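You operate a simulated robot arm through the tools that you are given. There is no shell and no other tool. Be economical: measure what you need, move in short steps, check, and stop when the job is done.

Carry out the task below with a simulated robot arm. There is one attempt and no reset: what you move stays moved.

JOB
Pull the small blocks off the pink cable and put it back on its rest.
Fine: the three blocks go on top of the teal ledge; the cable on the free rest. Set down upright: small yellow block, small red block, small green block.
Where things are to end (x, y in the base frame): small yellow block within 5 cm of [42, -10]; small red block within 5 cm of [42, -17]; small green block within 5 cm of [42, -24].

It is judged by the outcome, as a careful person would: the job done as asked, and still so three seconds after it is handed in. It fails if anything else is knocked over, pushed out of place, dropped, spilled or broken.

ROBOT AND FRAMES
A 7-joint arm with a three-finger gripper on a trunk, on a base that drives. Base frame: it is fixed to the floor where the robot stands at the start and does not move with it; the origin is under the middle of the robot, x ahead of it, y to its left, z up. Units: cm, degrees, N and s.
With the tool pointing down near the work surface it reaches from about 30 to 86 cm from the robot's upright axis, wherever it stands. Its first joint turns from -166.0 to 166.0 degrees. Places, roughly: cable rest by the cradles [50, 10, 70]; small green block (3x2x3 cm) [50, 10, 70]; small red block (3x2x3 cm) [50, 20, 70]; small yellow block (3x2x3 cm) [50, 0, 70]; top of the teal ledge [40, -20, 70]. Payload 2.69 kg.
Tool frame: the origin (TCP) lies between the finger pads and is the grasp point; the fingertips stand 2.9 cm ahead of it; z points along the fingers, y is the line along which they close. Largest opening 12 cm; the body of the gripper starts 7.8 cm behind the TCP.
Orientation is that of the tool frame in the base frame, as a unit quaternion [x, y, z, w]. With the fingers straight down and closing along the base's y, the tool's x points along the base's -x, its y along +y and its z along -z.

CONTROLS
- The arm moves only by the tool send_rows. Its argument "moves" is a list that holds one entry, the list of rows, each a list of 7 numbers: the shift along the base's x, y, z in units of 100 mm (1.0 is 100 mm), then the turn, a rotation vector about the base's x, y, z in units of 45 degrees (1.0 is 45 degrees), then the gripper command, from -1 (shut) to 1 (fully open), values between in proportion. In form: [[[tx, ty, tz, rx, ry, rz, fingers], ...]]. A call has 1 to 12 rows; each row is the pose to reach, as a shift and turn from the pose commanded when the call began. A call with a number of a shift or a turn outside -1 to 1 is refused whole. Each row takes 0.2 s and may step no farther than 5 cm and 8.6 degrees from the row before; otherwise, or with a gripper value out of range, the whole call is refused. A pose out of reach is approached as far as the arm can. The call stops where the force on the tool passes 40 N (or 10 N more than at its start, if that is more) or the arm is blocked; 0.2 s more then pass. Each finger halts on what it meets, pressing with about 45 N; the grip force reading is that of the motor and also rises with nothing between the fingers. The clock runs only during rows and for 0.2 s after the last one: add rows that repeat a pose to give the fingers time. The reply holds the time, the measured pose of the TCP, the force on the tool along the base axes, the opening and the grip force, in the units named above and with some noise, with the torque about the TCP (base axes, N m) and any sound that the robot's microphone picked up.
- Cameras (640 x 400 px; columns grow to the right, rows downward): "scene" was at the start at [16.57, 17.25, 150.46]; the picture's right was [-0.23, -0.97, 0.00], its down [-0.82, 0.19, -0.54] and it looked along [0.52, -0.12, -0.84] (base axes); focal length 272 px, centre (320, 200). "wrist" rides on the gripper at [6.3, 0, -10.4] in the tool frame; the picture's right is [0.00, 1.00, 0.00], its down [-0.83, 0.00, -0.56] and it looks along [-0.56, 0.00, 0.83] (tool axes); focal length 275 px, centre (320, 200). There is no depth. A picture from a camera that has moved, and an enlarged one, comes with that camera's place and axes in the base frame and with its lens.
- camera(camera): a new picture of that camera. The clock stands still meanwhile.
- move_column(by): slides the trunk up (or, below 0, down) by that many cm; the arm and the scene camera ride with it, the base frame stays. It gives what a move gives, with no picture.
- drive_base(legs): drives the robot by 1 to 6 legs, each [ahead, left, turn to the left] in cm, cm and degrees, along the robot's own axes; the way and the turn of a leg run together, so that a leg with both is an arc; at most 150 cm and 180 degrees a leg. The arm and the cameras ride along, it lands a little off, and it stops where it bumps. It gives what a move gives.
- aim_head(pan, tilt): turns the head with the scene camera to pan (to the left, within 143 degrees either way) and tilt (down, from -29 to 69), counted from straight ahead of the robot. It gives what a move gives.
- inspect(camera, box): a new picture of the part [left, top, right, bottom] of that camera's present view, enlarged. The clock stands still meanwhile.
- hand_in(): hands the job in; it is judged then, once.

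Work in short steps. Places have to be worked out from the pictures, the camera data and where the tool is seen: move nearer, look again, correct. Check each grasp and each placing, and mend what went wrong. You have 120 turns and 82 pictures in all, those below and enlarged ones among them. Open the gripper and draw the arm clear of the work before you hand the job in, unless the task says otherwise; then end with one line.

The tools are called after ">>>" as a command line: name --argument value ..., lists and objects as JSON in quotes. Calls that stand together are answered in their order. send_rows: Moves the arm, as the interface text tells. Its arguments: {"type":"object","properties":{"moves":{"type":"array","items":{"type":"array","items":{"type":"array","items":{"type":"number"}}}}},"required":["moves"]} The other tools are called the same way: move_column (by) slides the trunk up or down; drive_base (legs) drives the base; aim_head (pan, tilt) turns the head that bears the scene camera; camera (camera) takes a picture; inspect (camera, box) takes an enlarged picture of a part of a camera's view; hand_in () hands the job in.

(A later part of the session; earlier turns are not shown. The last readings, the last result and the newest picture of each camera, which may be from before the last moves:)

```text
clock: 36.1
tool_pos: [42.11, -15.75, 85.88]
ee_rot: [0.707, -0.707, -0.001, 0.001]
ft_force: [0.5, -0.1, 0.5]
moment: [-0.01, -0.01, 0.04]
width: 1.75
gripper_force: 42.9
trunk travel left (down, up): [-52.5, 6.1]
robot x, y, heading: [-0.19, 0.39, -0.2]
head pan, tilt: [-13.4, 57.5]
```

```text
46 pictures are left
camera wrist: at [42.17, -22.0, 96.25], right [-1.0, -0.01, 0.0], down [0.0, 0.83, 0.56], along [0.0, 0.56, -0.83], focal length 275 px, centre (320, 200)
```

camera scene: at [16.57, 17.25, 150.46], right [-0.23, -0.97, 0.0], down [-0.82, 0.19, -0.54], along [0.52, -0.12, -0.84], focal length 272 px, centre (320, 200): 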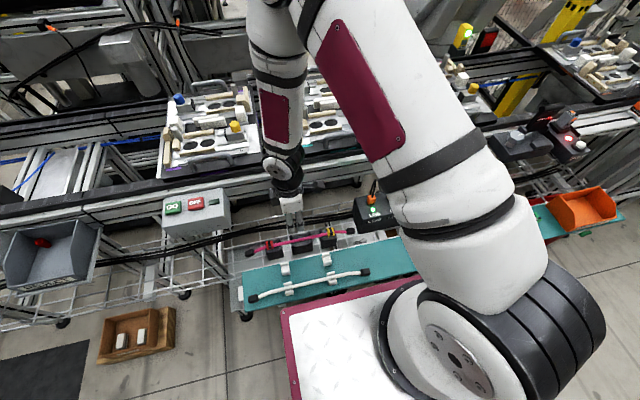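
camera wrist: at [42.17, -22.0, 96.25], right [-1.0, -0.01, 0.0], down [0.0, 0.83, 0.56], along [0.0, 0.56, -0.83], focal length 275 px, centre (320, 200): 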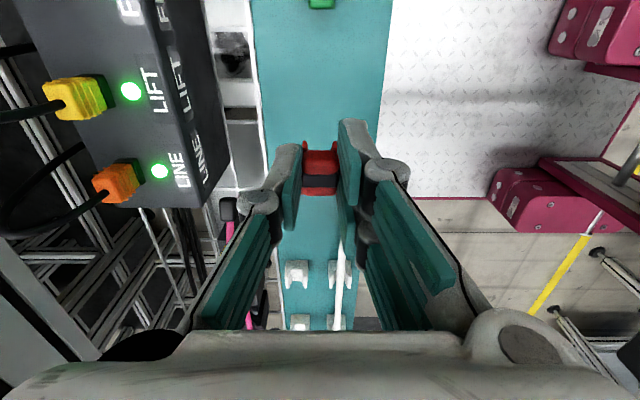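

The ledge below is free and green still stands. I lower red to the ledge at y≈-16.3.

>>> send_rows --moves '[[[0, -0.06, -0.4, 0, 0, 0, -1], [0, -0.06, -0.8, 0, 0, 0, -1], [0, -0.06, -1, 0, 0, 0, -1]]]'

>>> send_rows --moves '[[[0, 0, -0.2, 0, 0, 0, -1], [0, 0, -0.3, 0, 0, 0, -1], [0, 0, -0.36, 0, 0, 0, -1], [0, 0, -0.4, 0, 0, 0, -1]]]'

```text
clock: 36.9
tool_pos: [42.2, -16.31, 75.84]
ee_rot: [0.707, -0.707, -0.002, 0.0]
ft_force: [-0.5, 0.4, 0.2]
moment: [0.02, 0.01, -0.02]
width: 1.74
gripper_force: 43.2
trunk travel left (down, up): [-52.5, 6.1]
robot x, y, heading: [-0.25, 0.12, 0.3]
head pan, tilt: [-13.4, 57.5]
```

```text
clock: 37.9
tool_pos: [42.11, -16.24, 72.04]
ee_rot: [-0.707, 0.707, -0.001, 0.0]
ft_force: [3.2, 0.2, 37.5]
moment: [0.22, -0.12, -0.03]
width: 1.74
gripper_force: 42.9
trunk travel left (down, up): [-52.5, 6.1]
robot x, y, heading: [-0.02, 0.01, -0.0]
head pan, tilt: [-13.4, 57.5]
```

Contact (37 N). I ease off slightly, release, rise, and look.

>>> send_rows --moves '[[[0, 0, 0.03, 0, 0, 0, -1], [0, 0, 0.03, 0, 0, 0, -0.4], [0, 0, 0.03, 0, 0, 0, -0.2], [0, 0, 0.03, 0, 0, 0, -0.1], [0, 0, 0.1, 0, 0, 0, -0.1], [0, 0, 0.4, 0, 0, 0, -0.1], [0, 0, 0.8, 0, 0, 0, -0.1], [0, 0, 1, 0, 0, 0, -0.1]]]'

>>> camera --camera "wrist"

```text
clock: 39.7
tool_pos: [42.04, -16.24, 81.87]
ee_rot: [-0.707, 0.707, 0.001, 0.0]
ft_force: [-0.4, -0.7, -0.2]
moment: [0.01, 0.01, 0.02]
width: 5.41
gripper_force: 0.1
trunk travel left (down, up): [-52.5, 6.1]
robot x, y, heading: [-0.01, 0.08, -0.1]
head pan, tilt: [-13.4, 57.5]
```

```text
45 pictures are left
camera wrist: at [42.04, -22.49, 92.3], right [-1.0, 0.0, 0.0], down [0.0, 0.83, 0.56], along [0.0, 0.56, -0.83], focal length 275 px, centre (320, 200)
```

wrist: 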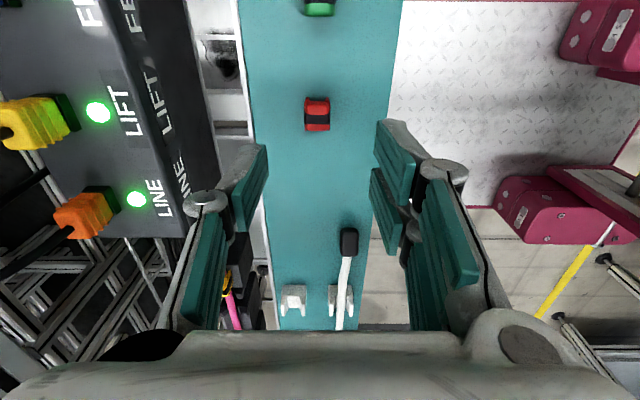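

Both stand well. For yellow I turn the tool back by 180° (camera on the +y side, away from the LINE box) while travelling back.

>>> send_rows --moves '[[[0, 0.1, 0.2, 0, 0, -0.17, -0.1], [0, 0.3, 0.4, 0, 0, -0.34, -0.1], [0, 0.5, 0.4, 0, 0, -0.51, -0.1], [0, 0.7, 0.4, 0, 0, -0.68, -0.1], [0, 0.9, 0.4, 0, 0, -0.85, -0.1], [0, 1, 0.4, 0, 0, -1, -0.1]]]'

>>> send_rows --moves '[[[0, 0.1, 0, 0, 0, -0.17, -0.1], [0, 0.3, 0, 0, 0, -0.34, -0.1], [0, 0.5, 0, 0, 0, -0.51, -0.1], [0, 0.7, 0, 0, 0, -0.68, -0.1], [0, 0.9, 0, 0, 0, -0.85, -0.1], [0, 1, 0, 0, 0, -1, -0.1]]]'

>>> send_rows --moves '[[[0, 0.05, 0, 0, 0, -0.17, -0.1], [0, 0.2, 0, 0, 0, -0.34, -0.1], [0, 0.4, 0, 0, 0, -0.51, -0.1], [0, 0.5, 0, 0, 0, -0.68, -0.1], [0, 0.5, 0, 0, 0, -0.85, -0.1], [0, 0.5, 0, 0, 0, -1, -0.1]]]'

>>> send_rows --moves '[[[0, 0.2, 0, 0, 0, -0.17, -0.1], [0, 0.4, 0, 0, 0, -0.34, -0.1], [0.2, 0.5, 0, 0, 0, -0.51, -0.1], [0.5, 0.7, 0, 0, 0, -0.68, -0.1], [0.8, 0.7, 0, 0, 0, -0.85, -0.1], [1, 0.7, 0, 0, 0, -1, -0.1]]]'

>>> camera --camera "wrist"

```text
clock: 41.1
tool_pos: [42.0, -6.42, 86.04]
ee_rot: [-0.382, 0.924, 0.0, 0.0]
ft_force: [0.0, 0.0, -0.3]
moment: [0.02, 0.03, -0.02]
width: 5.41
gripper_force: 0.0
trunk travel left (down, up): [-52.5, 6.1]
robot x, y, heading: [0.24, 0.01, -0.2]
head pan, tilt: [-13.4, 57.5]
```

```text
clock: 42.5
tool_pos: [42.18, 3.74, 85.66]
ee_rot: [0.0, 1.0, 0.001, 0.0]
ft_force: [0.5, 0.5, -0.1]
moment: [0.03, 0.01, 0.03]
width: 5.4
gripper_force: 0.2
out of reach, approached as far as the arm can: row 3, 4
trunk travel left (down, up): [-52.5, 6.1]
robot x, y, heading: [0.21, -0.15, 0.1]
head pan, tilt: [-13.4, 57.5]
```

```text
clock: 43.9
tool_pos: [42.04, 8.56, 85.7]
ee_rot: [0.384, 0.923, 0.001, 0.0]
ft_force: [0.2, 0.5, 0.7]
moment: [0.01, -0.01, -0.03]
width: 5.4
gripper_force: 0.2
trunk travel left (down, up): [-52.5, 6.1]
robot x, y, heading: [-0.03, -0.05, 0.1]
head pan, tilt: [-13.4, 57.5]
```

```text
clock: 45.3
tool_pos: [52.05, 15.7, 85.88]
ee_rot: [0.708, 0.707, 0.001, 0.002]
ft_force: [0.9, 0.2, -0.1]
moment: [0.02, -0.02, -0.01]
width: 5.41
gripper_force: 0.0
trunk travel left (down, up): [-52.5, 6.1]
robot x, y, heading: [-0.3, 0.05, 0.3]
head pan, tilt: [-13.4, 57.5]
```

```text
44 pictures are left
camera wrist: at [52.09, 22.05, 96.21], right [1.0, 0.0, 0.0], down [0.0, -0.83, 0.56], along [0.0, -0.56, -0.83], focal length 275 px, centre (320, 200)
```

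wrist: 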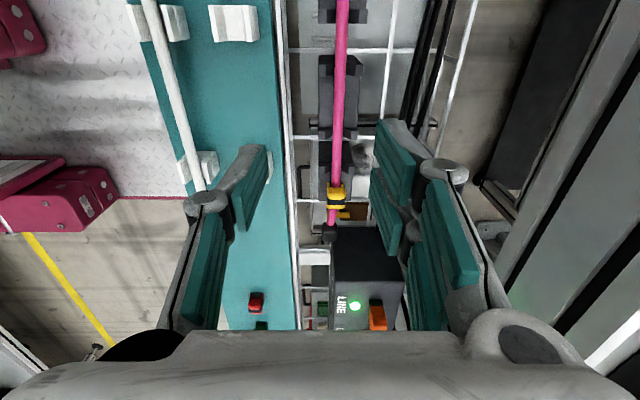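

Yellow is at (53.8, 5.9); the LINE box begins at y≈-3.4, so it is clear. I move above it and down to z≈76.

>>> send_rows --moves '[[[0.1, -0.4, 0, 0, 0, 0, -0.1], [0.17, -0.8, 0, 0, 0, 0, -0.1], [0.17, -0.98, 0, 0, 0, 0, -0.1], [0.17, -0.98, -0.4, 0, 0, 0, -0.1], [0.17, -0.98, -0.8, 0, 0, 0, -0.1], [0.17, -0.98, -0.97, 0, 0, 0, -0.1], [0.17, -0.98, -0.97, 0, 0, 0, -0.1]]]'

>>> camera --camera "wrist"

```text
clock: 46.9
tool_pos: [53.78, 5.98, 76.09]
ee_rot: [0.707, 0.707, 0.0, 0.0]
ft_force: [0.1, -0.7, -0.2]
moment: [-0.03, -0.01, 0.03]
width: 5.4
gripper_force: 0.1
trunk travel left (down, up): [-52.5, 6.1]
robot x, y, heading: [0.11, 0.04, 0.1]
head pan, tilt: [-13.4, 57.5]
```

```text
43 pictures are left
camera wrist: at [53.79, 12.26, 86.5], right [1.0, 0.01, 0.0], down [0.0, -0.83, 0.56], along [0.0, -0.56, -0.83], focal length 275 px, centre (320, 200)
```

wrist: 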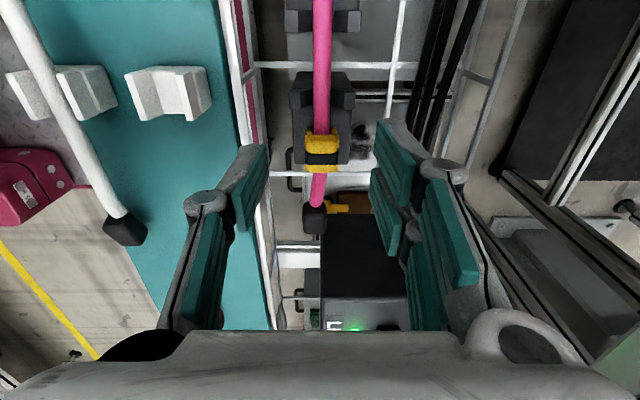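

Yellow is at y≈5.7. Small correction, then descend, close and lift.

>>> send_rows --moves '[[[0.01, -0.02, -0.2, 0, 0, 0, -0.1], [0.01, -0.02, -0.34, 0, 0, 0, -0.1], [0.01, -0.02, -0.34, 0, 0, 0, -0.4], [0.01, -0.02, -0.34, 0, 0, 0, -0.6], [0.01, -0.02, -0.34, 0, 0, 0, -0.8], [0.01, -0.02, -0.34, 0, 0, 0, -1], [0.01, -0.02, -0.34, 0, 0, 0, -1]]]'

>>> send_rows --moves '[[[0, 0, 0.07, 0, 0, 0, -1], [0, 0, 0.14, 0, 0, 0, -1], [0, 0, 0.21, 0, 0, 0, -1], [0, 0, 0.28, 0, 0, 0, -1], [0, 0, 0.35, 0, 0, 0, -1], [0, 0, 0.4, 0, 0, 0, -1]]]'

>>> camera --camera "wrist"

>>> inspect --camera "scene" --box '[235, 190, 375, 270]'

```text
clock: 48.5
tool_pos: [53.95, 5.64, 72.76]
ee_rot: [0.706, 0.708, 0.001, 0.002]
ft_force: [0.4, 0.0, 0.1]
moment: [-0.02, 0.0, 0.02]
width: 1.68
gripper_force: 42.6
trunk travel left (down, up): [-52.5, 6.1]
robot x, y, heading: [0.13, -0.42, 0.1]
head pan, tilt: [-13.4, 57.5]
```

```text
clock: 49.9
tool_pos: [53.83, 5.72, 76.8]
ee_rot: [0.707, 0.707, 0.0, 0.001]
ft_force: [0.5, 0.5, -0.2]
moment: [0.0, 0.02, -0.04]
width: 1.7
gripper_force: 43.0
trunk travel left (down, up): [-52.5, 6.1]
robot x, y, heading: [-0.2, 0.12, -0.1]
head pan, tilt: [-13.4, 57.5]
```

```text
42 pictures are left
camera wrist: at [53.84, 12.05, 87.16], right [1.0, 0.0, 0.0], down [0.0, -0.83, 0.56], along [0.0, -0.56, -0.83], focal length 275 px, centre (320, 200)
```

wrist: 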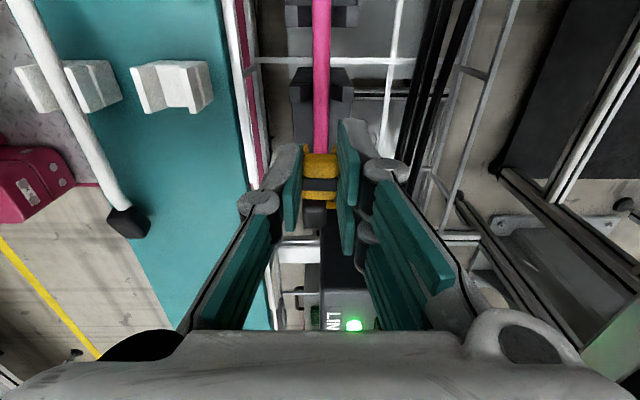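

```text
4.57 times, centred on (305, 230) of scene
camera zoom: at [16.57, 17.25, 150.46], right [-0.23, -0.97, 0.0], down [-0.82, 0.19, -0.54], along [0.52, -0.12, -0.84], focal length 1241 px, centre (389, 63)
```

zoom: 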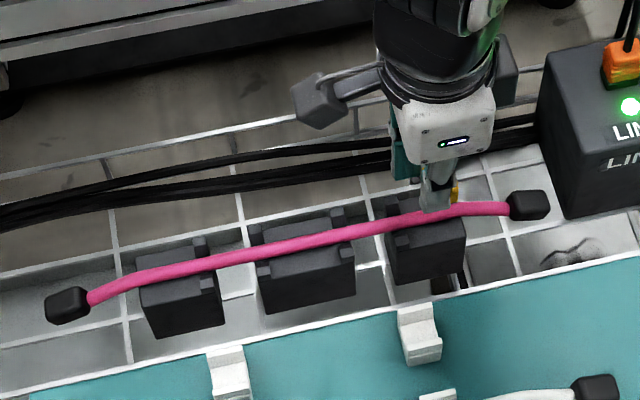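

Yellow is off too. Carry it to (42, -9.8).

>>> send_rows --moves '[[[0, 0, 0.4, 0, 0, 0, -1], [0, 0, 0.8, 0, 0, 0, -1], [-0.4, 0, 0.9, 0, 0, 0, -1], [-0.8, 0, 0.9, 0, 0, 0, -1], [-1, -0.3, 0.9, 0, 0, 0, -1], [-1, -0.6, 0.9, 0, 0, 0, -1]]]'

>>> send_rows --moves '[[[-0.1, -0.4, 0, 0, 0, 0, -1], [-0.18, -0.8, 0, 0, 0, 0, -1], [-0.18, -0.95, 0, 0, 0, 0, -1], [-0.18, -0.95, -0.4, 0, 0, 0, -1], [-0.18, -0.95, -0.8, 0, 0, 0, -1], [-0.18, -0.95, -1, 0, 0, 0, -1]]]'

>>> camera --camera "wrist"

```text
clock: 51.3
tool_pos: [43.97, -0.05, 85.74]
ee_rot: [0.706, 0.708, 0.001, 0.0]
ft_force: [0.6, 0.2, -1.3]
moment: [-0.01, 0.02, -0.01]
width: 1.69
gripper_force: 42.7
trunk travel left (down, up): [-52.5, 6.1]
robot x, y, heading: [0.04, 0.03, 0.0]
head pan, tilt: [-13.4, 57.5]
```

```text
clock: 52.7
tool_pos: [41.94, -9.56, 75.56]
ee_rot: [0.707, 0.707, -0.001, 0.001]
ft_force: [-1.5, 0.6, -0.1]
moment: [-0.05, 0.02, 0.02]
width: 1.67
gripper_force: 42.6
trunk travel left (down, up): [-52.5, 6.1]
robot x, y, heading: [-0.25, -0.14, -0.2]
head pan, tilt: [-13.4, 57.5]
```

```text
40 pictures are left
camera wrist: at [41.93, -3.31, 86.07], right [1.0, 0.01, 0.0], down [0.0, -0.83, 0.56], along [0.0, -0.56, -0.83], focal length 275 px, centre (320, 200)
```

wrist: 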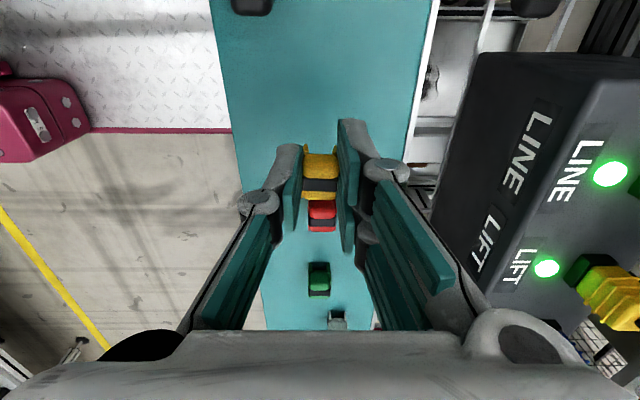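

The spot is free, ahead of red. Lower to contact.

>>> send_rows --moves '[[[0, 0, -0.2, 0, 0, 0, -1], [0, 0, -0.3, 0, 0, 0, -1], [0, 0, -0.35, 0, 0, 0, -1], [0, 0, -0.38, 0, 0, 0, -1]]]'

```text
clock: 53.7
tool_pos: [42.01, -9.74, 72.01]
ee_rot: [0.708, 0.707, 0.001, 0.001]
ft_force: [0.9, 1.0, 38.4]
moment: [-0.21, 0.01, -0.03]
width: 1.75
gripper_force: 43.0
trunk travel left (down, up): [-52.5, 6.1]
robot x, y, heading: [-0.02, 0.01, 0.1]
head pan, tilt: [-13.4, 57.5]
```

Contact. Ease, release, rise and look.

>>> send_rows --moves '[[[0, 0, 0.03, 0, 0, 0, -1], [0, 0, 0.03, 0, 0, 0, -0.4], [0, 0, 0.03, 0, 0, 0, -0.2], [0, 0, 0.03, 0, 0, 0, -0.1], [0, 0, 0.1, 0, 0, 0, -0.1], [0, 0, 0.4, 0, 0, 0, -0.1], [0, 0, 0.8, 0, 0, 0, -0.1], [0, 0.2, 1, 0, 0, 0, -0.1]]]'

>>> camera --camera "wrist"

```text
clock: 55.5
tool_pos: [42.17, -7.68, 81.91]
ee_rot: [0.707, 0.707, 0.001, 0.001]
ft_force: [-0.2, -0.5, -0.8]
moment: [0.06, 0.01, -0.04]
width: 5.43
gripper_force: 0.1
trunk travel left (down, up): [-52.5, 6.1]
robot x, y, heading: [0.17, 0.36, 0.0]
head pan, tilt: [-13.4, 57.5]
```

```text
39 pictures are left
camera wrist: at [42.08, -1.37, 92.32], right [1.0, 0.0, 0.0], down [0.0, -0.83, 0.56], along [0.0, -0.56, -0.83], focal length 275 px, centre (320, 200)
```

wrist: 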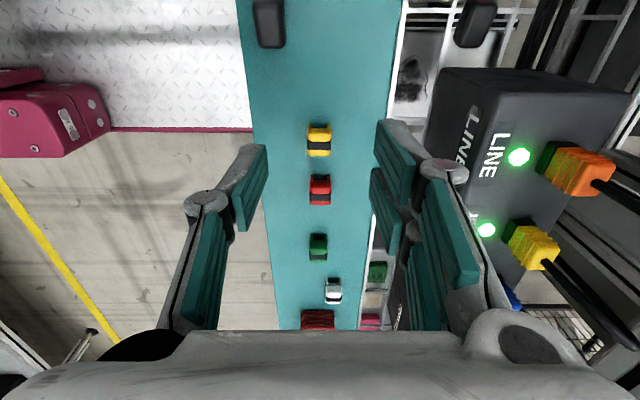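

All three blocks stand on the ledge in order. Now the cable: first a close view of the free rest clips.

>>> send_rows --moves '[[[0, 0.4, 0.2, 0, 0, 0, -0.1], [0, 0.8, 0.3, 0, 0, 0, -0.1], [0.1, 1, 0.3, 0, 0, 0, -0.1]]]'

>>> send_rows --moves '[[[0, 0.4, 0, 0, 0, 0, -0.1], [0.2, 0.8, 0, 0, 0, 0, -0.1], [0.3, 1, 0, 0, 0, 0, -0.1], [0.3, 1, 0, 0, 0, 0, -0.1]]]'

>>> inspect --camera "wrist" --box '[120, 0, 440, 250]'

>>> inspect --camera "scene" --box '[230, 230, 390, 320]'

```text
clock: 56.3
tool_pos: [43.08, 2.26, 85.11]
ee_rot: [0.707, 0.707, 0.001, 0.001]
ft_force: [0.7, -0.1, -0.1]
moment: [0.05, 0.0, -0.01]
width: 5.38
gripper_force: 0.0
trunk travel left (down, up): [-52.5, 6.1]
robot x, y, heading: [-0.4, -0.02, -0.0]
head pan, tilt: [-13.4, 57.5]
```

```text
clock: 57.3
tool_pos: [46.15, 12.13, 84.99]
ee_rot: [0.707, 0.707, 0.0, 0.001]
ft_force: [0.3, 0.0, 0.4]
moment: [-0.01, 0.01, -0.01]
width: 5.42
gripper_force: 0.1
trunk travel left (down, up): [-52.5, 6.1]
robot x, y, heading: [0.0, 0.01, -0.5]
head pan, tilt: [-13.4, 57.5]
```

```text
1.60 times, centred on (280, 125) of wrist
camera zoom: at [46.18, 18.47, 95.41], right [1.0, 0.0, 0.0], down [0.0, -0.83, 0.56], along [0.0, -0.56, -0.83], focal length 440 px, centre (384, 320)
```

zoom: 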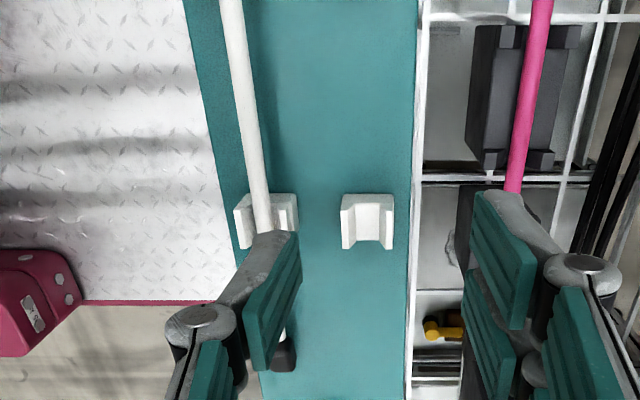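

```text
4.00 times, centred on (310, 275) of scene
camera zoom: at [16.56, 17.25, 150.46], right [-0.23, -0.97, 0.0], down [-0.82, 0.19, -0.54], along [0.52, -0.12, -0.84], focal length 1086 px, centre (360, -100)
```

zoom: 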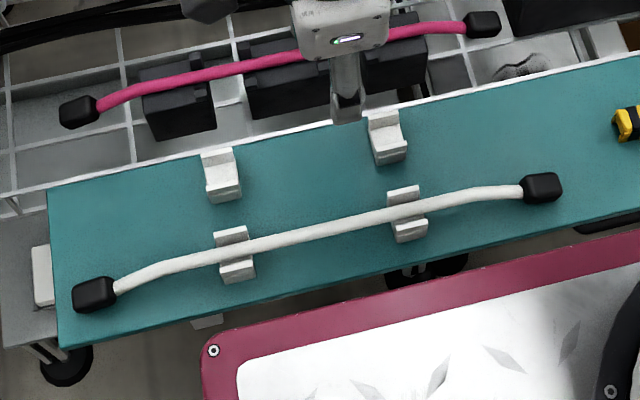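

The free rest's saddles are at x≈45.2, y≈8.7 and ≈21.5 (U-channels), matching the cable's middle at y≈15. I go to the cable's middle at x=53.85 and descend.

>>> send_rows --moves '[[[0.4, 0.2, 0, 0, 0, 0, -0.1], [0.77, 0.3, 0, 0, 0, 0, -0.1], [0.77, 0.3, -0.4, 0, 0, 0, -0.3], [0.77, 0.3, -0.8, 0, 0, 0, -0.4], [0.77, 0.3, -0.95, 0, 0, 0, -0.4], [0.77, 0.3, -0.95, 0, 0, 0, -0.4]]]'

>>> camera --camera "wrist"

```text
clock: 58.7
tool_pos: [53.72, 15.42, 75.56]
ee_rot: [0.707, 0.707, 0.0, 0.001]
ft_force: [-0.2, 0.1, -0.4]
moment: [-0.02, 0.01, 0.02]
width: 3.61
gripper_force: 0.1
trunk travel left (down, up): [-52.5, 6.1]
robot x, y, heading: [0.01, 0.01, 0.1]
head pan, tilt: [-13.4, 57.5]
```

```text
36 pictures are left
camera wrist: at [53.68, 21.61, 85.92], right [1.0, 0.0, 0.0], down [0.0, -0.83, 0.56], along [0.0, -0.56, -0.83], focal length 275 px, centre (320, 200)
```

wrist: 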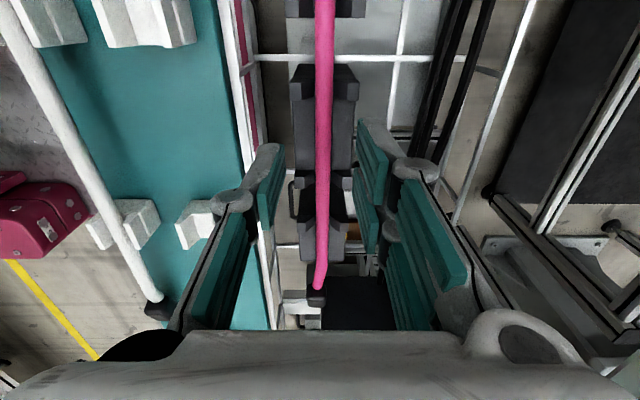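

Centered between the cradle posts. Lower slowly to z≈71.8.

>>> send_rows --moves '[[[0.01, 0, -0.2, 0, 0, 0, -0.4], [0.01, 0, -0.3, 0, 0, 0, -0.4], [0.01, 0, -0.37, 0, 0, 0, -0.4], [0.01, 0, -0.37, 0, 0, 0, -0.4]]]'

>>> camera --camera "wrist"

>>> inspect --camera "scene" --box '[265, 215, 355, 265]'

```text
clock: 59.7
tool_pos: [54.17, 15.36, 71.97]
ee_rot: [0.707, 0.707, 0.003, 0.002]
ft_force: [12.3, 0.9, 22.2]
moment: [0.47, -0.7, -0.3]
width: 4.91
gripper_force: 7.9
trunk travel left (down, up): [-52.5, 6.1]
robot x, y, heading: [0.36, 0.16, -0.1]
head pan, tilt: [-13.4, 57.5]
```

```text
35 pictures are left
camera wrist: at [54.11, 21.66, 82.31], right [1.0, 0.0, 0.01], down [0.0, -0.83, 0.56], along [0.01, -0.56, -0.83], focal length 275 px, centre (320, 200)
```

wrist: 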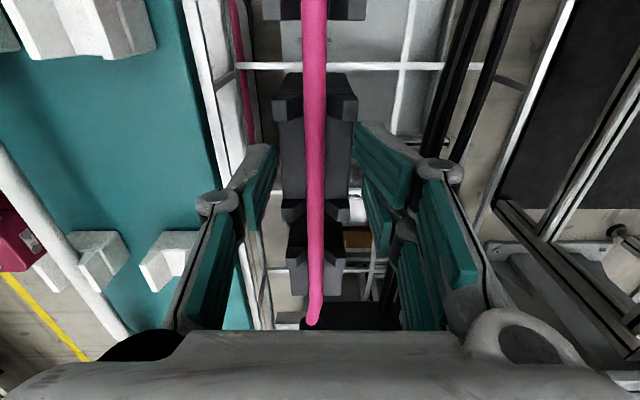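

```text
7.11 times, centred on (310, 240) of scene
camera zoom: at [16.56, 17.23, 150.47], right [-0.23, -0.97, 0.0], down [-0.82, 0.19, -0.54], along [0.52, -0.12, -0.84], focal length 1931 px, centre (391, -84)
```

zoom: 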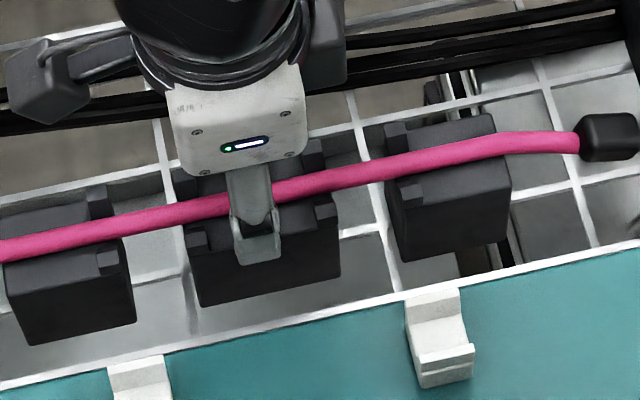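

The fingertips wedge on the cradle's edges (pads pushed open), so I rise 0.8 cm to the level used for the blocks and close on the cable there.

>>> send_rows --moves '[[[0, 0, 0.04, 0, 0, 0, -0.3], [-0.01, 0, 0.08, 0, 0, 0, -0.3], [-0.01, 0, 0.08, 0, 0, 0, -0.6], [-0.01, 0, 0.08, 0, 0, 0, -0.8], [-0.01, 0, 0.08, 0, 0, 0, -1], [-0.01, 0, 0.08, 0, 0, 0, -1]]]'

>>> camera --camera "wrist"

>>> inspect --camera "scene" --box '[265, 215, 355, 265]'

```text
clock: 61.1
tool_pos: [53.76, 15.32, 72.52]
ee_rot: [0.707, 0.707, 0.0, 0.002]
ft_force: [0.6, -0.9, 0.1]
moment: [0.02, 0.01, -0.02]
width: 0.0
gripper_force: 28.9
trunk travel left (down, up): [-52.5, 6.1]
robot x, y, heading: [-0.39, -0.32, -0.2]
head pan, tilt: [-13.4, 57.5]
```

```text
33 pictures are left
camera wrist: at [53.78, 21.6, 82.97], right [1.0, 0.0, 0.0], down [0.0, -0.83, 0.56], along [0.0, -0.56, -0.83], focal length 275 px, centre (320, 200)
```

wrist: 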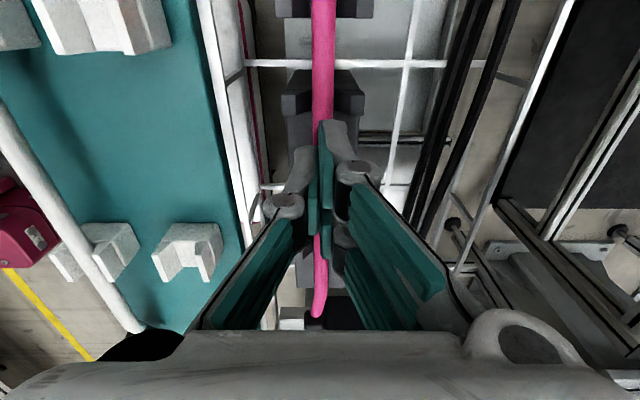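

```text
7.11 times, centred on (310, 240) of scene
camera zoom: at [16.57, 17.25, 150.46], right [-0.23, -0.97, 0.0], down [-0.82, 0.19, -0.54], along [0.52, -0.12, -0.84], focal length 1931 px, centre (391, -84)
```

zoom: 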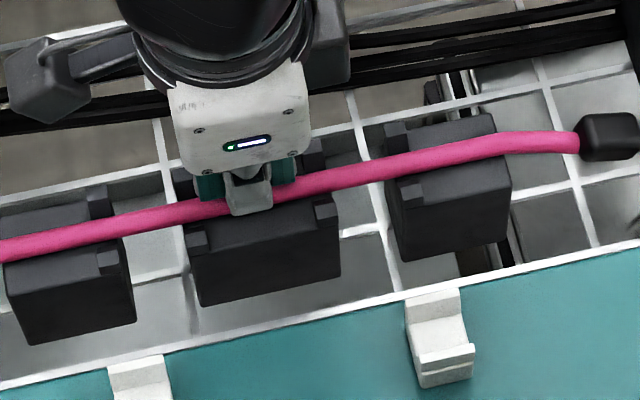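

Closed to 0: the cable lies lower in the cradle's groove and cannot be pinched there. The gap between the green and red cradles (y≈18.2–20.7) lets the 1.8 cm fingers reach lower; I open, rise and hover over y≈19.45.

>>> send_rows --moves '[[[0, 0, 0.1, 0, 0, 0, -0.8], [0, 0, 0.35, 0, 0, 0, -0.6], [0, 0.2, 0.35, 0, 0, 0, -0.5], [0, 0.415, 0.35, 0, 0, 0, -0.5], [0, 0.415, 0.15, 0, 0, 0, -0.5], [0, 0.415, 0.15, 0, 0, 0, -0.5]]]'

>>> camera --camera "wrist"

>>> inspect --camera "scene" --box '[260, 220, 324, 260]'

```text
clock: 62.5
tool_pos: [53.74, 19.34, 74.03]
ee_rot: [0.707, 0.707, 0.0, 0.001]
ft_force: [-0.4, -0.7, 0.7]
moment: [0.0, -0.01, -0.01]
width: 2.99
gripper_force: 0.1
trunk travel left (down, up): [-52.5, 6.1]
robot x, y, heading: [0.19, 0.15, 0.2]
head pan, tilt: [-13.4, 57.5]
```

```text
31 pictures are left
camera wrist: at [53.74, 25.73, 84.5], right [1.0, 0.0, 0.0], down [0.0, -0.83, 0.56], along [0.0, -0.56, -0.83], focal length 275 px, centre (320, 200)
```

wrist: 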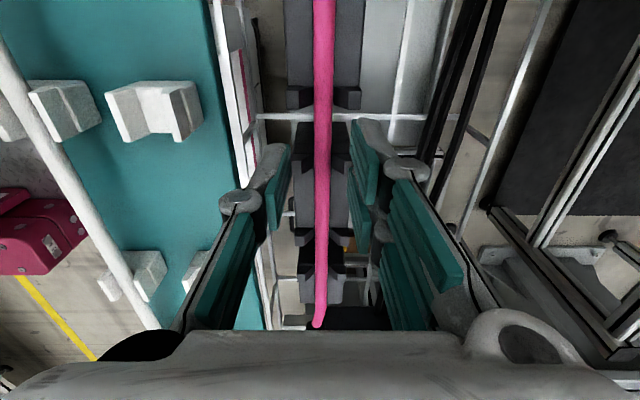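

```text
10.00 times, centred on (292, 240) of scene
camera zoom: at [16.56, 17.26, 150.46], right [-0.23, -0.97, 0.0], down [-0.82, 0.19, -0.54], along [0.52, -0.12, -0.84], focal length 2716 px, centre (600, -200)
```

zoom: 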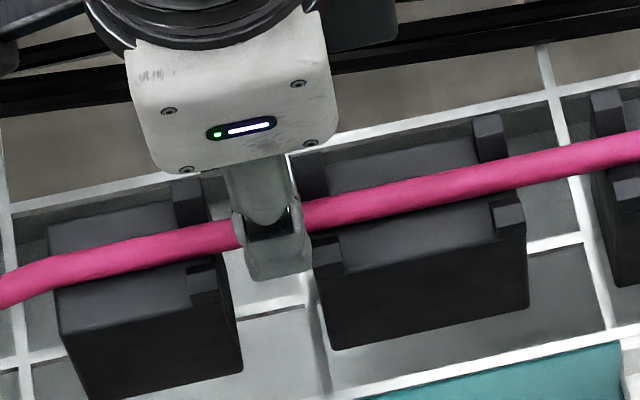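

The finger seems slightly off-centre in the gap; I enlarge the wrist view to measure the gap edges.

>>> inspect --camera "wrist" --box '[260, 60, 388, 180]'

```text
3.33 times, centred on (324, 120) of wrist
camera zoom: at [53.74, 25.73, 84.5], right [1.0, 0.0, 0.0], down [0.0, -0.83, 0.56], along [0.0, -0.56, -0.83], focal length 918 px, centre (307, 467)
```

zoom: 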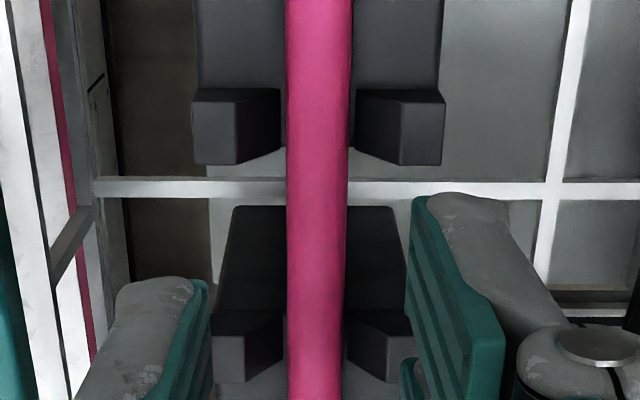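

The gap is about 3 cm wide (y≈18.7–21.8). I shift +0.65 in y and lower to z≈71.

>>> send_rows --moves '[[[0.01, 0.065, 0, 0, 0, 0, -0.5], [0.01, 0.065, -0.15, 0, 0, 0, -0.5], [0.01, 0.065, -0.25, 0, 0, 0, -0.5], [0.01, 0.065, -0.31, 0, 0, 0, -0.5], [0.01, 0.065, -0.31, 0, 0, 0, -0.5]]]'

>>> inspect --camera "scene" --box '[260, 220, 324, 260]'

>>> inspect --camera "wrist" --box '[240, 60, 400, 210]'

```text
clock: 63.3
tool_pos: [54.63, 20.22, 72.12]
ee_rot: [0.707, 0.707, 0.005, 0.006]
ft_force: [1.9, -1.1, 8.3]
moment: [-0.08, -0.09, 0.07]
width: 3.29
gripper_force: 0.5
trunk travel left (down, up): [-52.5, 6.1]
robot x, y, heading: [-0.1, 0.07, 0.2]
head pan, tilt: [-13.4, 57.5]
stopped in row 4: the force on the tool passed its limit at 45 N (the readings are from after the stop); the commanded pose is now the measured one
```

```text
10.00 times, centred on (292, 240) of scene
camera zoom: at [16.55, 17.23, 150.46], right [-0.23, -0.97, 0.0], down [-0.82, 0.19, -0.54], along [0.52, -0.12, -0.84], focal length 2716 px, centre (600, -200)
```

zoom: 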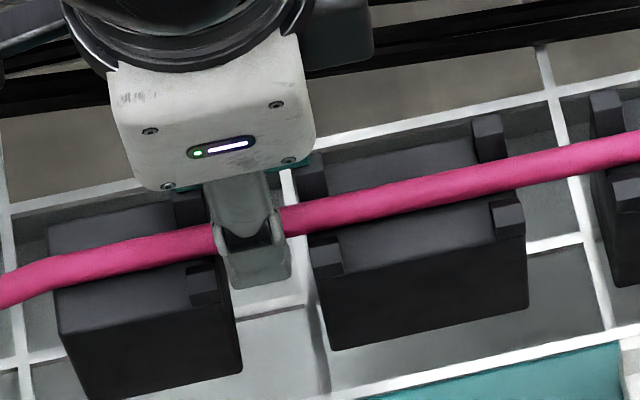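

```text
2.67 times, centred on (320, 135) of wrist
camera zoom: at [54.39, 26.4, 82.44], right [1.0, 0.0, 0.01], down [0.0, -0.83, 0.56], along [0.01, -0.56, -0.83], focal length 734 px, centre (320, 373)
```

zoom: 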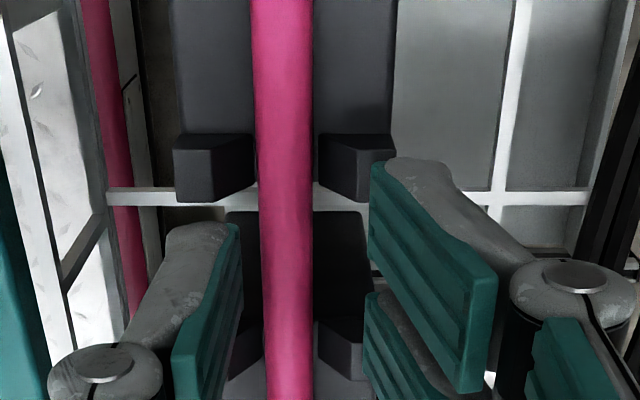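

A fingertip touched the red cradle's post (scene view confirms). I rise, recentre at x=53.85, y≈19.7.

>>> send_rows --moves '[[[0, 0, 0.1, 0, 0, 0, -0.5], [0, 0, 0.2, 0, 0, 0, -0.5], [-0.08, -0.05, 0.2, 0, 0, 0, -0.5], [-0.08, -0.05, 0.2, 0, 0, 0, -0.5]]]'

>>> inspect --camera "scene" --box '[260, 220, 324, 260]'

```text
clock: 64.3
tool_pos: [53.78, 19.56, 73.93]
ee_rot: [0.707, 0.707, 0.004, 0.005]
ft_force: [-0.1, 1.3, 0.1]
moment: [-0.01, -0.01, 0.02]
width: 3.02
gripper_force: 0.0
trunk travel left (down, up): [-52.5, 6.1]
robot x, y, heading: [-0.15, 0.18, 0.1]
head pan, tilt: [-13.4, 57.5]
```

```text
10.00 times, centred on (292, 240) of scene
camera zoom: at [16.57, 17.26, 150.46], right [-0.23, -0.97, 0.0], down [-0.82, 0.19, -0.54], along [0.52, -0.12, -0.84], focal length 2716 px, centre (600, -200)
```

zoom: 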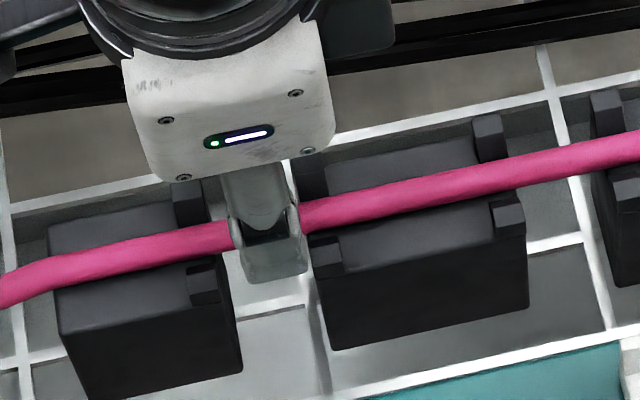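

Finger is centred in the gap now. Descend slowly to z≈71.

>>> send_rows --moves '[[[0, 0, -0.1, 0, 0, 0, -0.5], [0, 0, -0.2, 0, 0, 0, -0.5], [0, 0, -0.25, 0, 0, 0, -0.5], [0, 0, -0.3, 0, 0, 0, -0.5], [0, 0, -0.3, 0, 0, 0, -0.5]]]'

>>> inspect --camera "scene" --box '[260, 220, 324, 260]'

```text
clock: 65.0
tool_pos: [54.25, 19.68, 72.21]
ee_rot: [0.707, 0.707, 0.01, 0.009]
ft_force: [0.8, -2.5, 11.9]
moment: [-0.04, -0.25, -0.02]
width: 3.28
gripper_force: 0.6
trunk travel left (down, up): [-52.5, 6.1]
robot x, y, heading: [0.1, 0.13, -0.3]
head pan, tilt: [-13.4, 57.5]
stopped in row 3: the force on the tool passed its limit at 49 N (the readings are from after the stop); the commanded pose is now the measured one
```

```text
10.00 times, centred on (292, 240) of scene
camera zoom: at [16.54, 17.22, 150.47], right [-0.23, -0.97, 0.0], down [-0.82, 0.2, -0.54], along [0.52, -0.12, -0.84], focal length 2716 px, centre (600, -200)
```

zoom: 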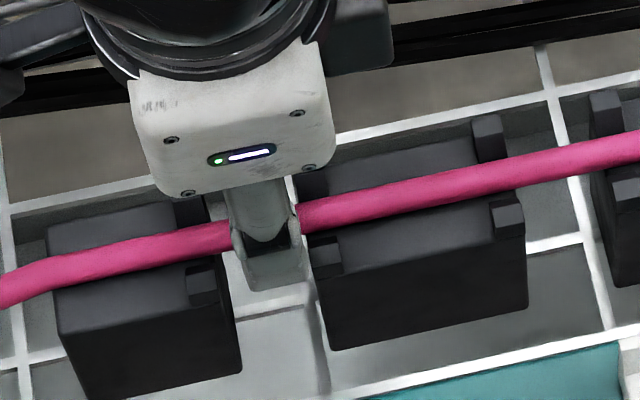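

Blocked again at the same height although the y-clearance looks fine by both cameras. I take a close wrist look at the fingertips before moving.

>>> inspect --camera "wrist" --box '[220, 70, 420, 240]'

```text
2.35 times, centred on (320, 155) of wrist
camera zoom: at [54.02, 25.87, 82.52], right [1.0, 0.0, 0.03], down [-0.01, -0.83, 0.56], along [0.02, -0.56, -0.83], focal length 648 px, centre (320, 306)
```

zoom: 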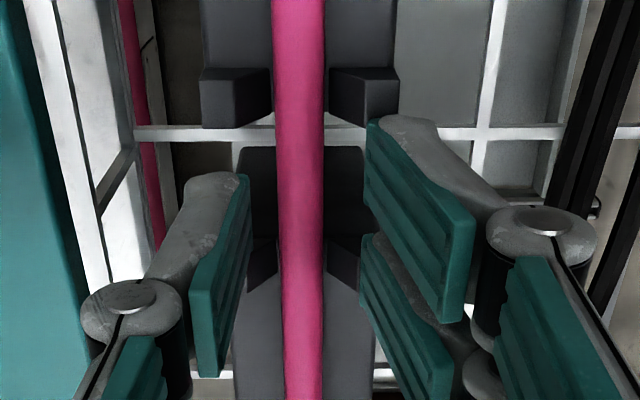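

Important: the +x finger actually has two prongs (spread about ±2 cm along the cable), which is what hits the posts. Between the green cradle's posts (inner span ≈5 cm, centre y≈15.05) both prongs fit if well centred; my earlier try was ~0.35 cm off. I rise, undo the small tilt, and re-centre at y=15.05.

>>> send_rows --moves '[[[0, 0, 0.1, 0, 0, 0, -0.5], [0, 0, 0.38, 0, 0, 0, -0.5], [-0.04, -0.25, 0.38, 0, 0.034, 0, -0.4], [-0.04, -0.46, 0.38, 0, 0.034, 0, -0.3], [-0.04, -0.46, 0.38, 0, 0.034, 0, -0.3]]]'

>>> inspect --camera "wrist" --box '[230, 60, 410, 200]'

```text
clock: 66.2
tool_pos: [53.92, 15.04, 75.72]
ee_rot: [0.708, 0.707, -0.001, -0.002]
ft_force: [-0.1, -0.1, -0.3]
moment: [0.01, -0.02, -0.01]
width: 4.22
gripper_force: 0.0
trunk travel left (down, up): [-52.5, 6.1]
robot x, y, heading: [0.13, -0.13, -0.2]
head pan, tilt: [-13.4, 57.5]
```

```text
2.86 times, centred on (320, 130) of wrist
camera zoom: at [53.95, 21.24, 86.22], right [1.0, 0.0, 0.0], down [0.01, -0.83, 0.56], along [0.0, -0.56, -0.83], focal length 786 px, centre (320, 400)
```

zoom: 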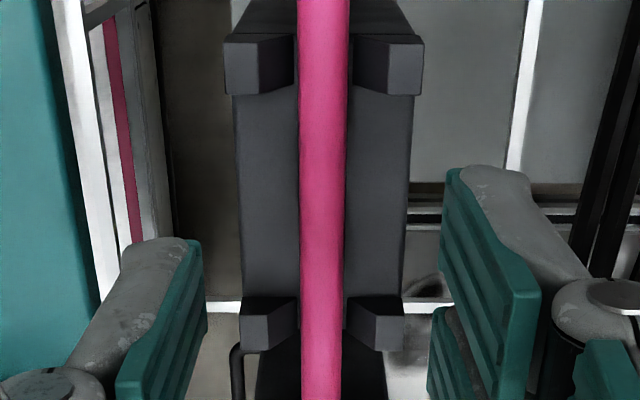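

Posts' free span y≈12.8–17.6, centre 15.2. I open to 6 cm, descend beside the cradle to z≈71.6, then close slowly between the posts.

>>> send_rows --moves '[[[-0.005, 0.01, 0, 0, 0, 0, 0], [-0.005, 0.01, -0.2, 0, 0, 0, 0], [-0.005, 0.01, -0.33, 0, 0, 0, 0], [-0.005, 0.01, -0.41, 0, 0, 0, 0], [-0.005, 0.01, -0.41, 0, 0, 0, -0.2], [-0.005, 0.01, -0.41, 0, 0, 0, -0.35], [-0.005, 0.01, -0.41, 0, 0, 0, -0.5], [-0.005, 0.01, -0.41, 0, 0, 0, -0.6]]]'

```text
clock: 68.0
tool_pos: [53.8, 15.17, 71.77]
ee_rot: [0.708, 0.707, -0.001, -0.002]
ft_force: [0.0, -0.4, -0.2]
moment: [0.0, 0.0, 0.04]
width: 2.41
gripper_force: 0.1
trunk travel left (down, up): [-52.5, 6.1]
robot x, y, heading: [0.18, 0.03, 0.0]
head pan, tilt: [-13.4, 57.5]
```

The prongs went in freely (width 2.4, no force). I lower a further 0.2 cm and close on the cable.

>>> send_rows --moves '[[[0, 0, -0.01, 0, 0, 0, -0.6], [0, 0, -0.02, 0, 0, 0, -0.6], [0, 0, -0.02, 0, 0, 0, -0.7], [0, 0, -0.02, 0, 0, 0, -0.8], [0, 0, -0.02, 0, 0, 0, -0.9], [0, 0, -0.02, 0, 0, 0, -1], [0, 0, -0.02, 0, 0, 0, -1]]]'

```text
clock: 69.6
tool_pos: [53.88, 15.16, 71.49]
ee_rot: [0.707, 0.707, -0.001, -0.001]
ft_force: [4.6, 1.3, 0.6]
moment: [0.0, -0.17, 0.02]
width: 0.91
gripper_force: 36.8
trunk travel left (down, up): [-52.5, 6.1]
robot x, y, heading: [0.11, -0.11, 0.1]
head pan, tilt: [-13.4, 57.5]
```

Cable gripped (0.91 cm). Lift gently 4 cm and check.

>>> send_rows --moves '[[[0, 0, 0.05, 0, 0, 0, -1], [0, 0, 0.1, 0, 0, 0, -1], [0, 0, 0.15, 0, 0, 0, -1], [0, 0, 0.22, 0, 0, 0, -1], [0, 0, 0.3, 0, 0, 0, -1], [0, 0, 0.4, 0, 0, 0, -1]]]'

>>> inspect --camera "scene" --box '[230, 190, 390, 290]'

>>> camera --camera "wrist"

```text
clock: 71.0
tool_pos: [53.7, 15.06, 75.47]
ee_rot: [0.708, 0.706, -0.001, -0.001]
ft_force: [0.0, 0.9, -0.7]
moment: [0.02, -0.02, 0.01]
width: 0.92
gripper_force: 37.0
trunk travel left (down, up): [-52.5, 6.1]
robot x, y, heading: [-0.01, 0.25, 0.1]
head pan, tilt: [-13.4, 57.5]
```

```text
4.00 times, centred on (310, 240) of scene
camera zoom: at [16.58, 17.24, 150.46], right [-0.23, -0.97, 0.0], down [-0.82, 0.19, -0.54], along [0.52, -0.12, -0.84], focal length 1086 px, centre (360, 40)
```

zoom: 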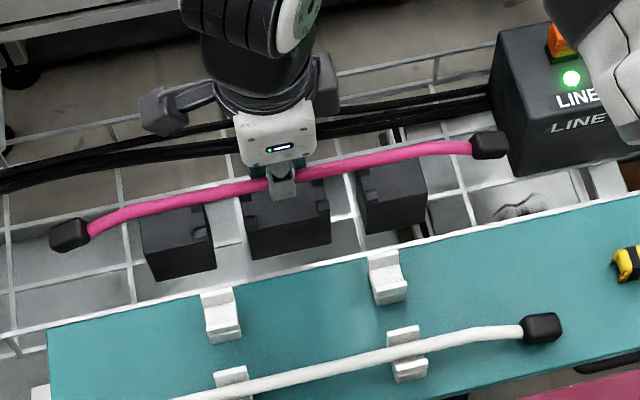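

```text
21 pictures are left
camera wrist: at [53.78, 21.36, 85.92], right [1.0, 0.0, 0.0], down [0.0, -0.83, 0.56], along [0.0, -0.56, -0.83], focal length 275 px, centre (320, 200)
```

wrist: 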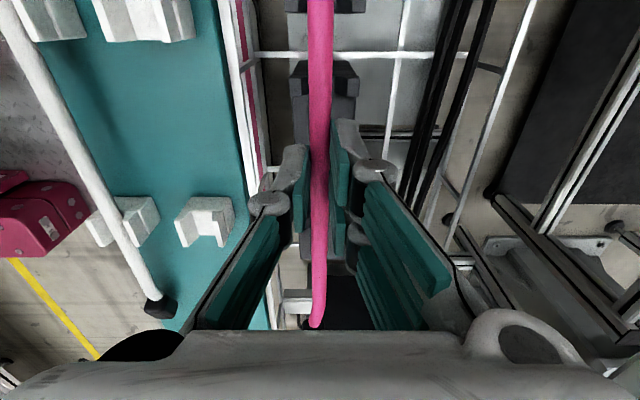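

The cable is lifted level. I raise to z≈79 and move -8.6 cm in x over the free rest, then look.

>>> send_rows --moves '[[[0, 0, 0.2, 0, 0, 0, -1], [0, 0, 0.4, 0, 0, 0, -1], [-0.2, 0, 0.4, 0, 0, 0, -1], [-0.4, 0, 0.4, 0, 0, 0, -1], [-0.6, 0, 0.4, 0, 0, 0, -1], [-0.8, 0, 0.4, 0, 0, 0, -1], [-0.86, 0, 0.4, 0, 0, 0, -1], [-0.86, 0, 0.4, 0, 0, 0, -1]]]'

>>> camera --camera "wrist"

>>> inspect --camera "scene" --box '[230, 200, 390, 300]'

```text
clock: 72.8
tool_pos: [45.26, 15.1, 79.5]
ee_rot: [0.707, 0.707, -0.002, -0.001]
ft_force: [0.9, 0.3, -0.7]
moment: [0.0, -0.01, 0.02]
width: 0.96
gripper_force: 37.2
trunk travel left (down, up): [-52.5, 6.1]
robot x, y, heading: [-0.49, 0.26, -0.3]
head pan, tilt: [-13.4, 57.5]
```

```text
20 pictures are left
camera wrist: at [45.31, 21.45, 89.94], right [1.0, 0.0, 0.0], down [0.01, -0.83, 0.56], along [0.0, -0.56, -0.83], focal length 275 px, centre (320, 200)
```

wrist: 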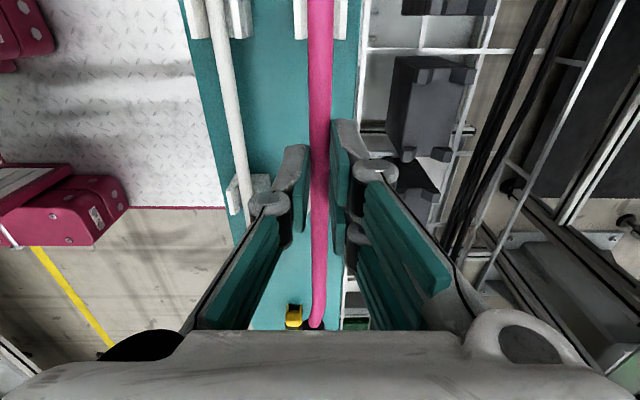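

```text
4.00 times, centred on (310, 250) of scene
camera zoom: at [16.57, 17.25, 150.46], right [-0.23, -0.97, 0.0], down [-0.82, 0.19, -0.54], along [0.52, -0.12, -0.84], focal length 1086 px, centre (360, 0)
```

zoom: 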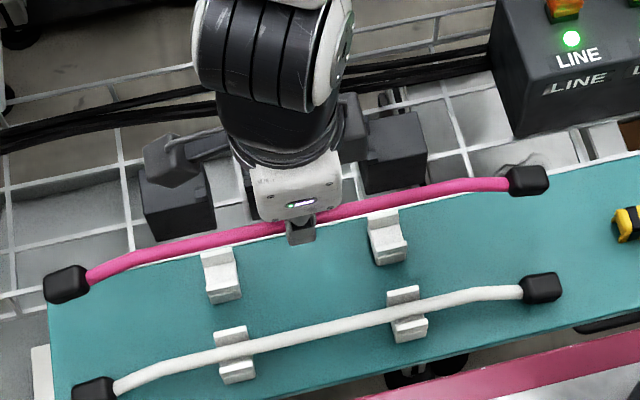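

The cable is over the saddles. I enlarge to check x alignment with the clip walls.

>>> inspect --camera "wrist" --box '[260, 0, 380, 75]'

```text
5.33 times, centred on (320, 38) of wrist
camera zoom: at [45.31, 21.45, 89.94], right [1.0, 0.0, 0.0], down [0.01, -0.83, 0.56], along [0.0, -0.56, -0.83], focal length 1468 px, centre (320, 1067)
```

zoom: 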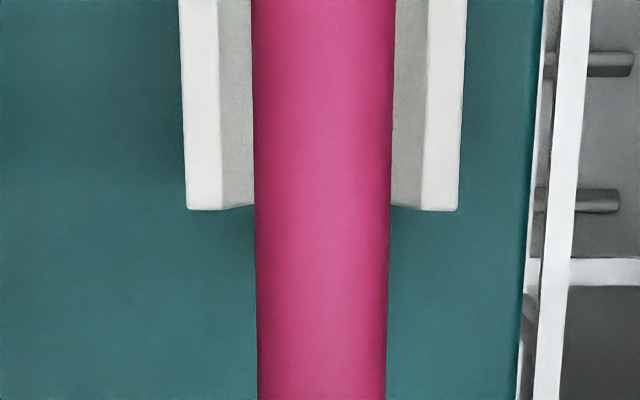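

Cable is exactly centred between the clip walls. Lower in steps until it seats.

>>> send_rows --moves '[[[0, 0, -0.2, 0, 0, 0, -1], [0, 0, -0.4, 0, 0, 0, -1], [0, 0, -0.5, 0, 0, 0, -1], [0, 0, -0.55, 0, 0, 0, -1], [0, 0, -0.6, 0, 0, 0, -1]]]'

>>> inspect --camera "scene" --box '[230, 220, 390, 320]'

```text
clock: 74.0
tool_pos: [45.05, 15.18, 73.5]
ee_rot: [0.708, 0.706, -0.001, -0.001]
ft_force: [0.1, -0.5, -0.5]
moment: [0.01, 0.01, 0.0]
width: 0.93
gripper_force: 36.3
trunk travel left (down, up): [-52.5, 6.1]
robot x, y, heading: [-0.0, -0.05, -0.0]
head pan, tilt: [-13.4, 57.5]
```

```text
4.00 times, centred on (310, 270) of scene
camera zoom: at [16.57, 17.24, 150.46], right [-0.23, -0.97, 0.0], down [-0.82, 0.19, -0.54], along [0.52, -0.12, -0.84], focal length 1086 px, centre (360, -80)
```

zoom: 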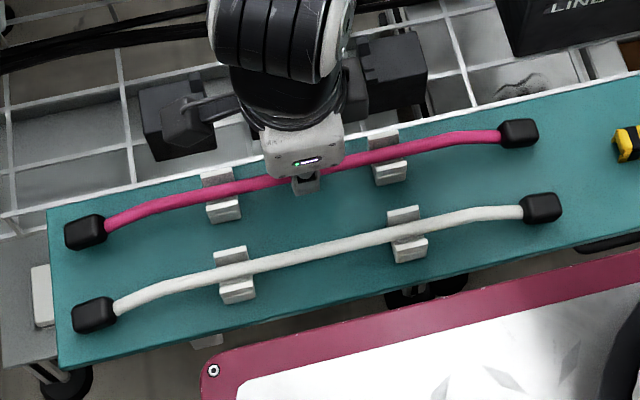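

Nearly in. Continue down in small steps until contact.

>>> send_rows --moves '[[[0, 0, -0.04, 0, 0, 0, -1], [0, 0, -0.08, 0, 0, 0, -1], [0, 0, -0.11, 0, 0, 0, -1], [0, 0, -0.14, 0, 0, 0, -1]]]'

```text
clock: 74.6
tool_pos: [45.2, 15.09, 73.04]
ee_rot: [0.708, 0.707, 0.0, -0.001]
ft_force: [-4.0, -3.1, 26.0]
moment: [-0.25, 0.11, -0.02]
width: 0.91
gripper_force: 37.0
trunk travel left (down, up): [-52.5, 6.1]
robot x, y, heading: [0.23, 0.07, 0.1]
head pan, tilt: [-13.4, 57.5]
stopped in row 3: the force on the tool passed its limit at 52 N (the readings are from after the stop); the commanded pose is now the measured one
```

Contact with balanced load. Check seating in both saddles before releasing.

>>> inspect --camera "scene" --box '[270, 245, 350, 295]'

>>> camera --camera "wrist"

```text
8.00 times, centred on (310, 270) of scene
camera zoom: at [16.48, 17.21, 150.5], right [-0.23, -0.97, 0.0], down [-0.82, 0.2, -0.54], along [0.52, -0.12, -0.84], focal length 2172 px, centre (400, -360)
```

zoom: 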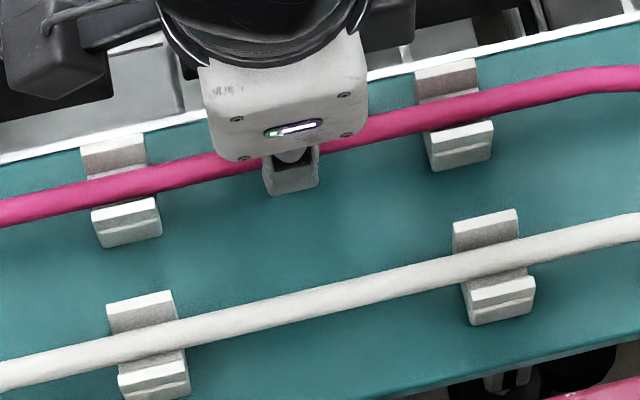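

```text
15 pictures are left
camera wrist: at [45.1, 21.43, 83.48], right [1.0, 0.0, 0.0], down [0.0, -0.83, 0.55], along [0.0, -0.55, -0.83], focal length 275 px, centre (320, 200)
```

wrist: 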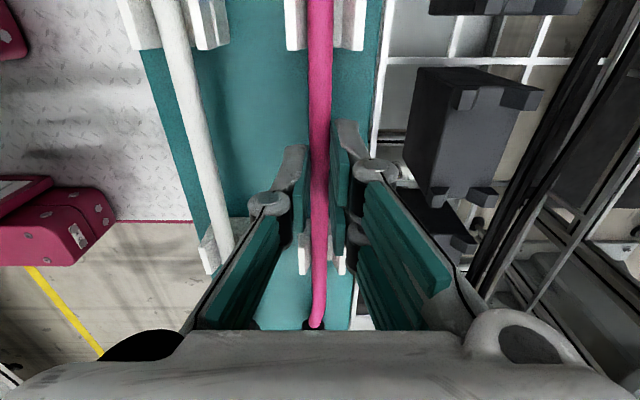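

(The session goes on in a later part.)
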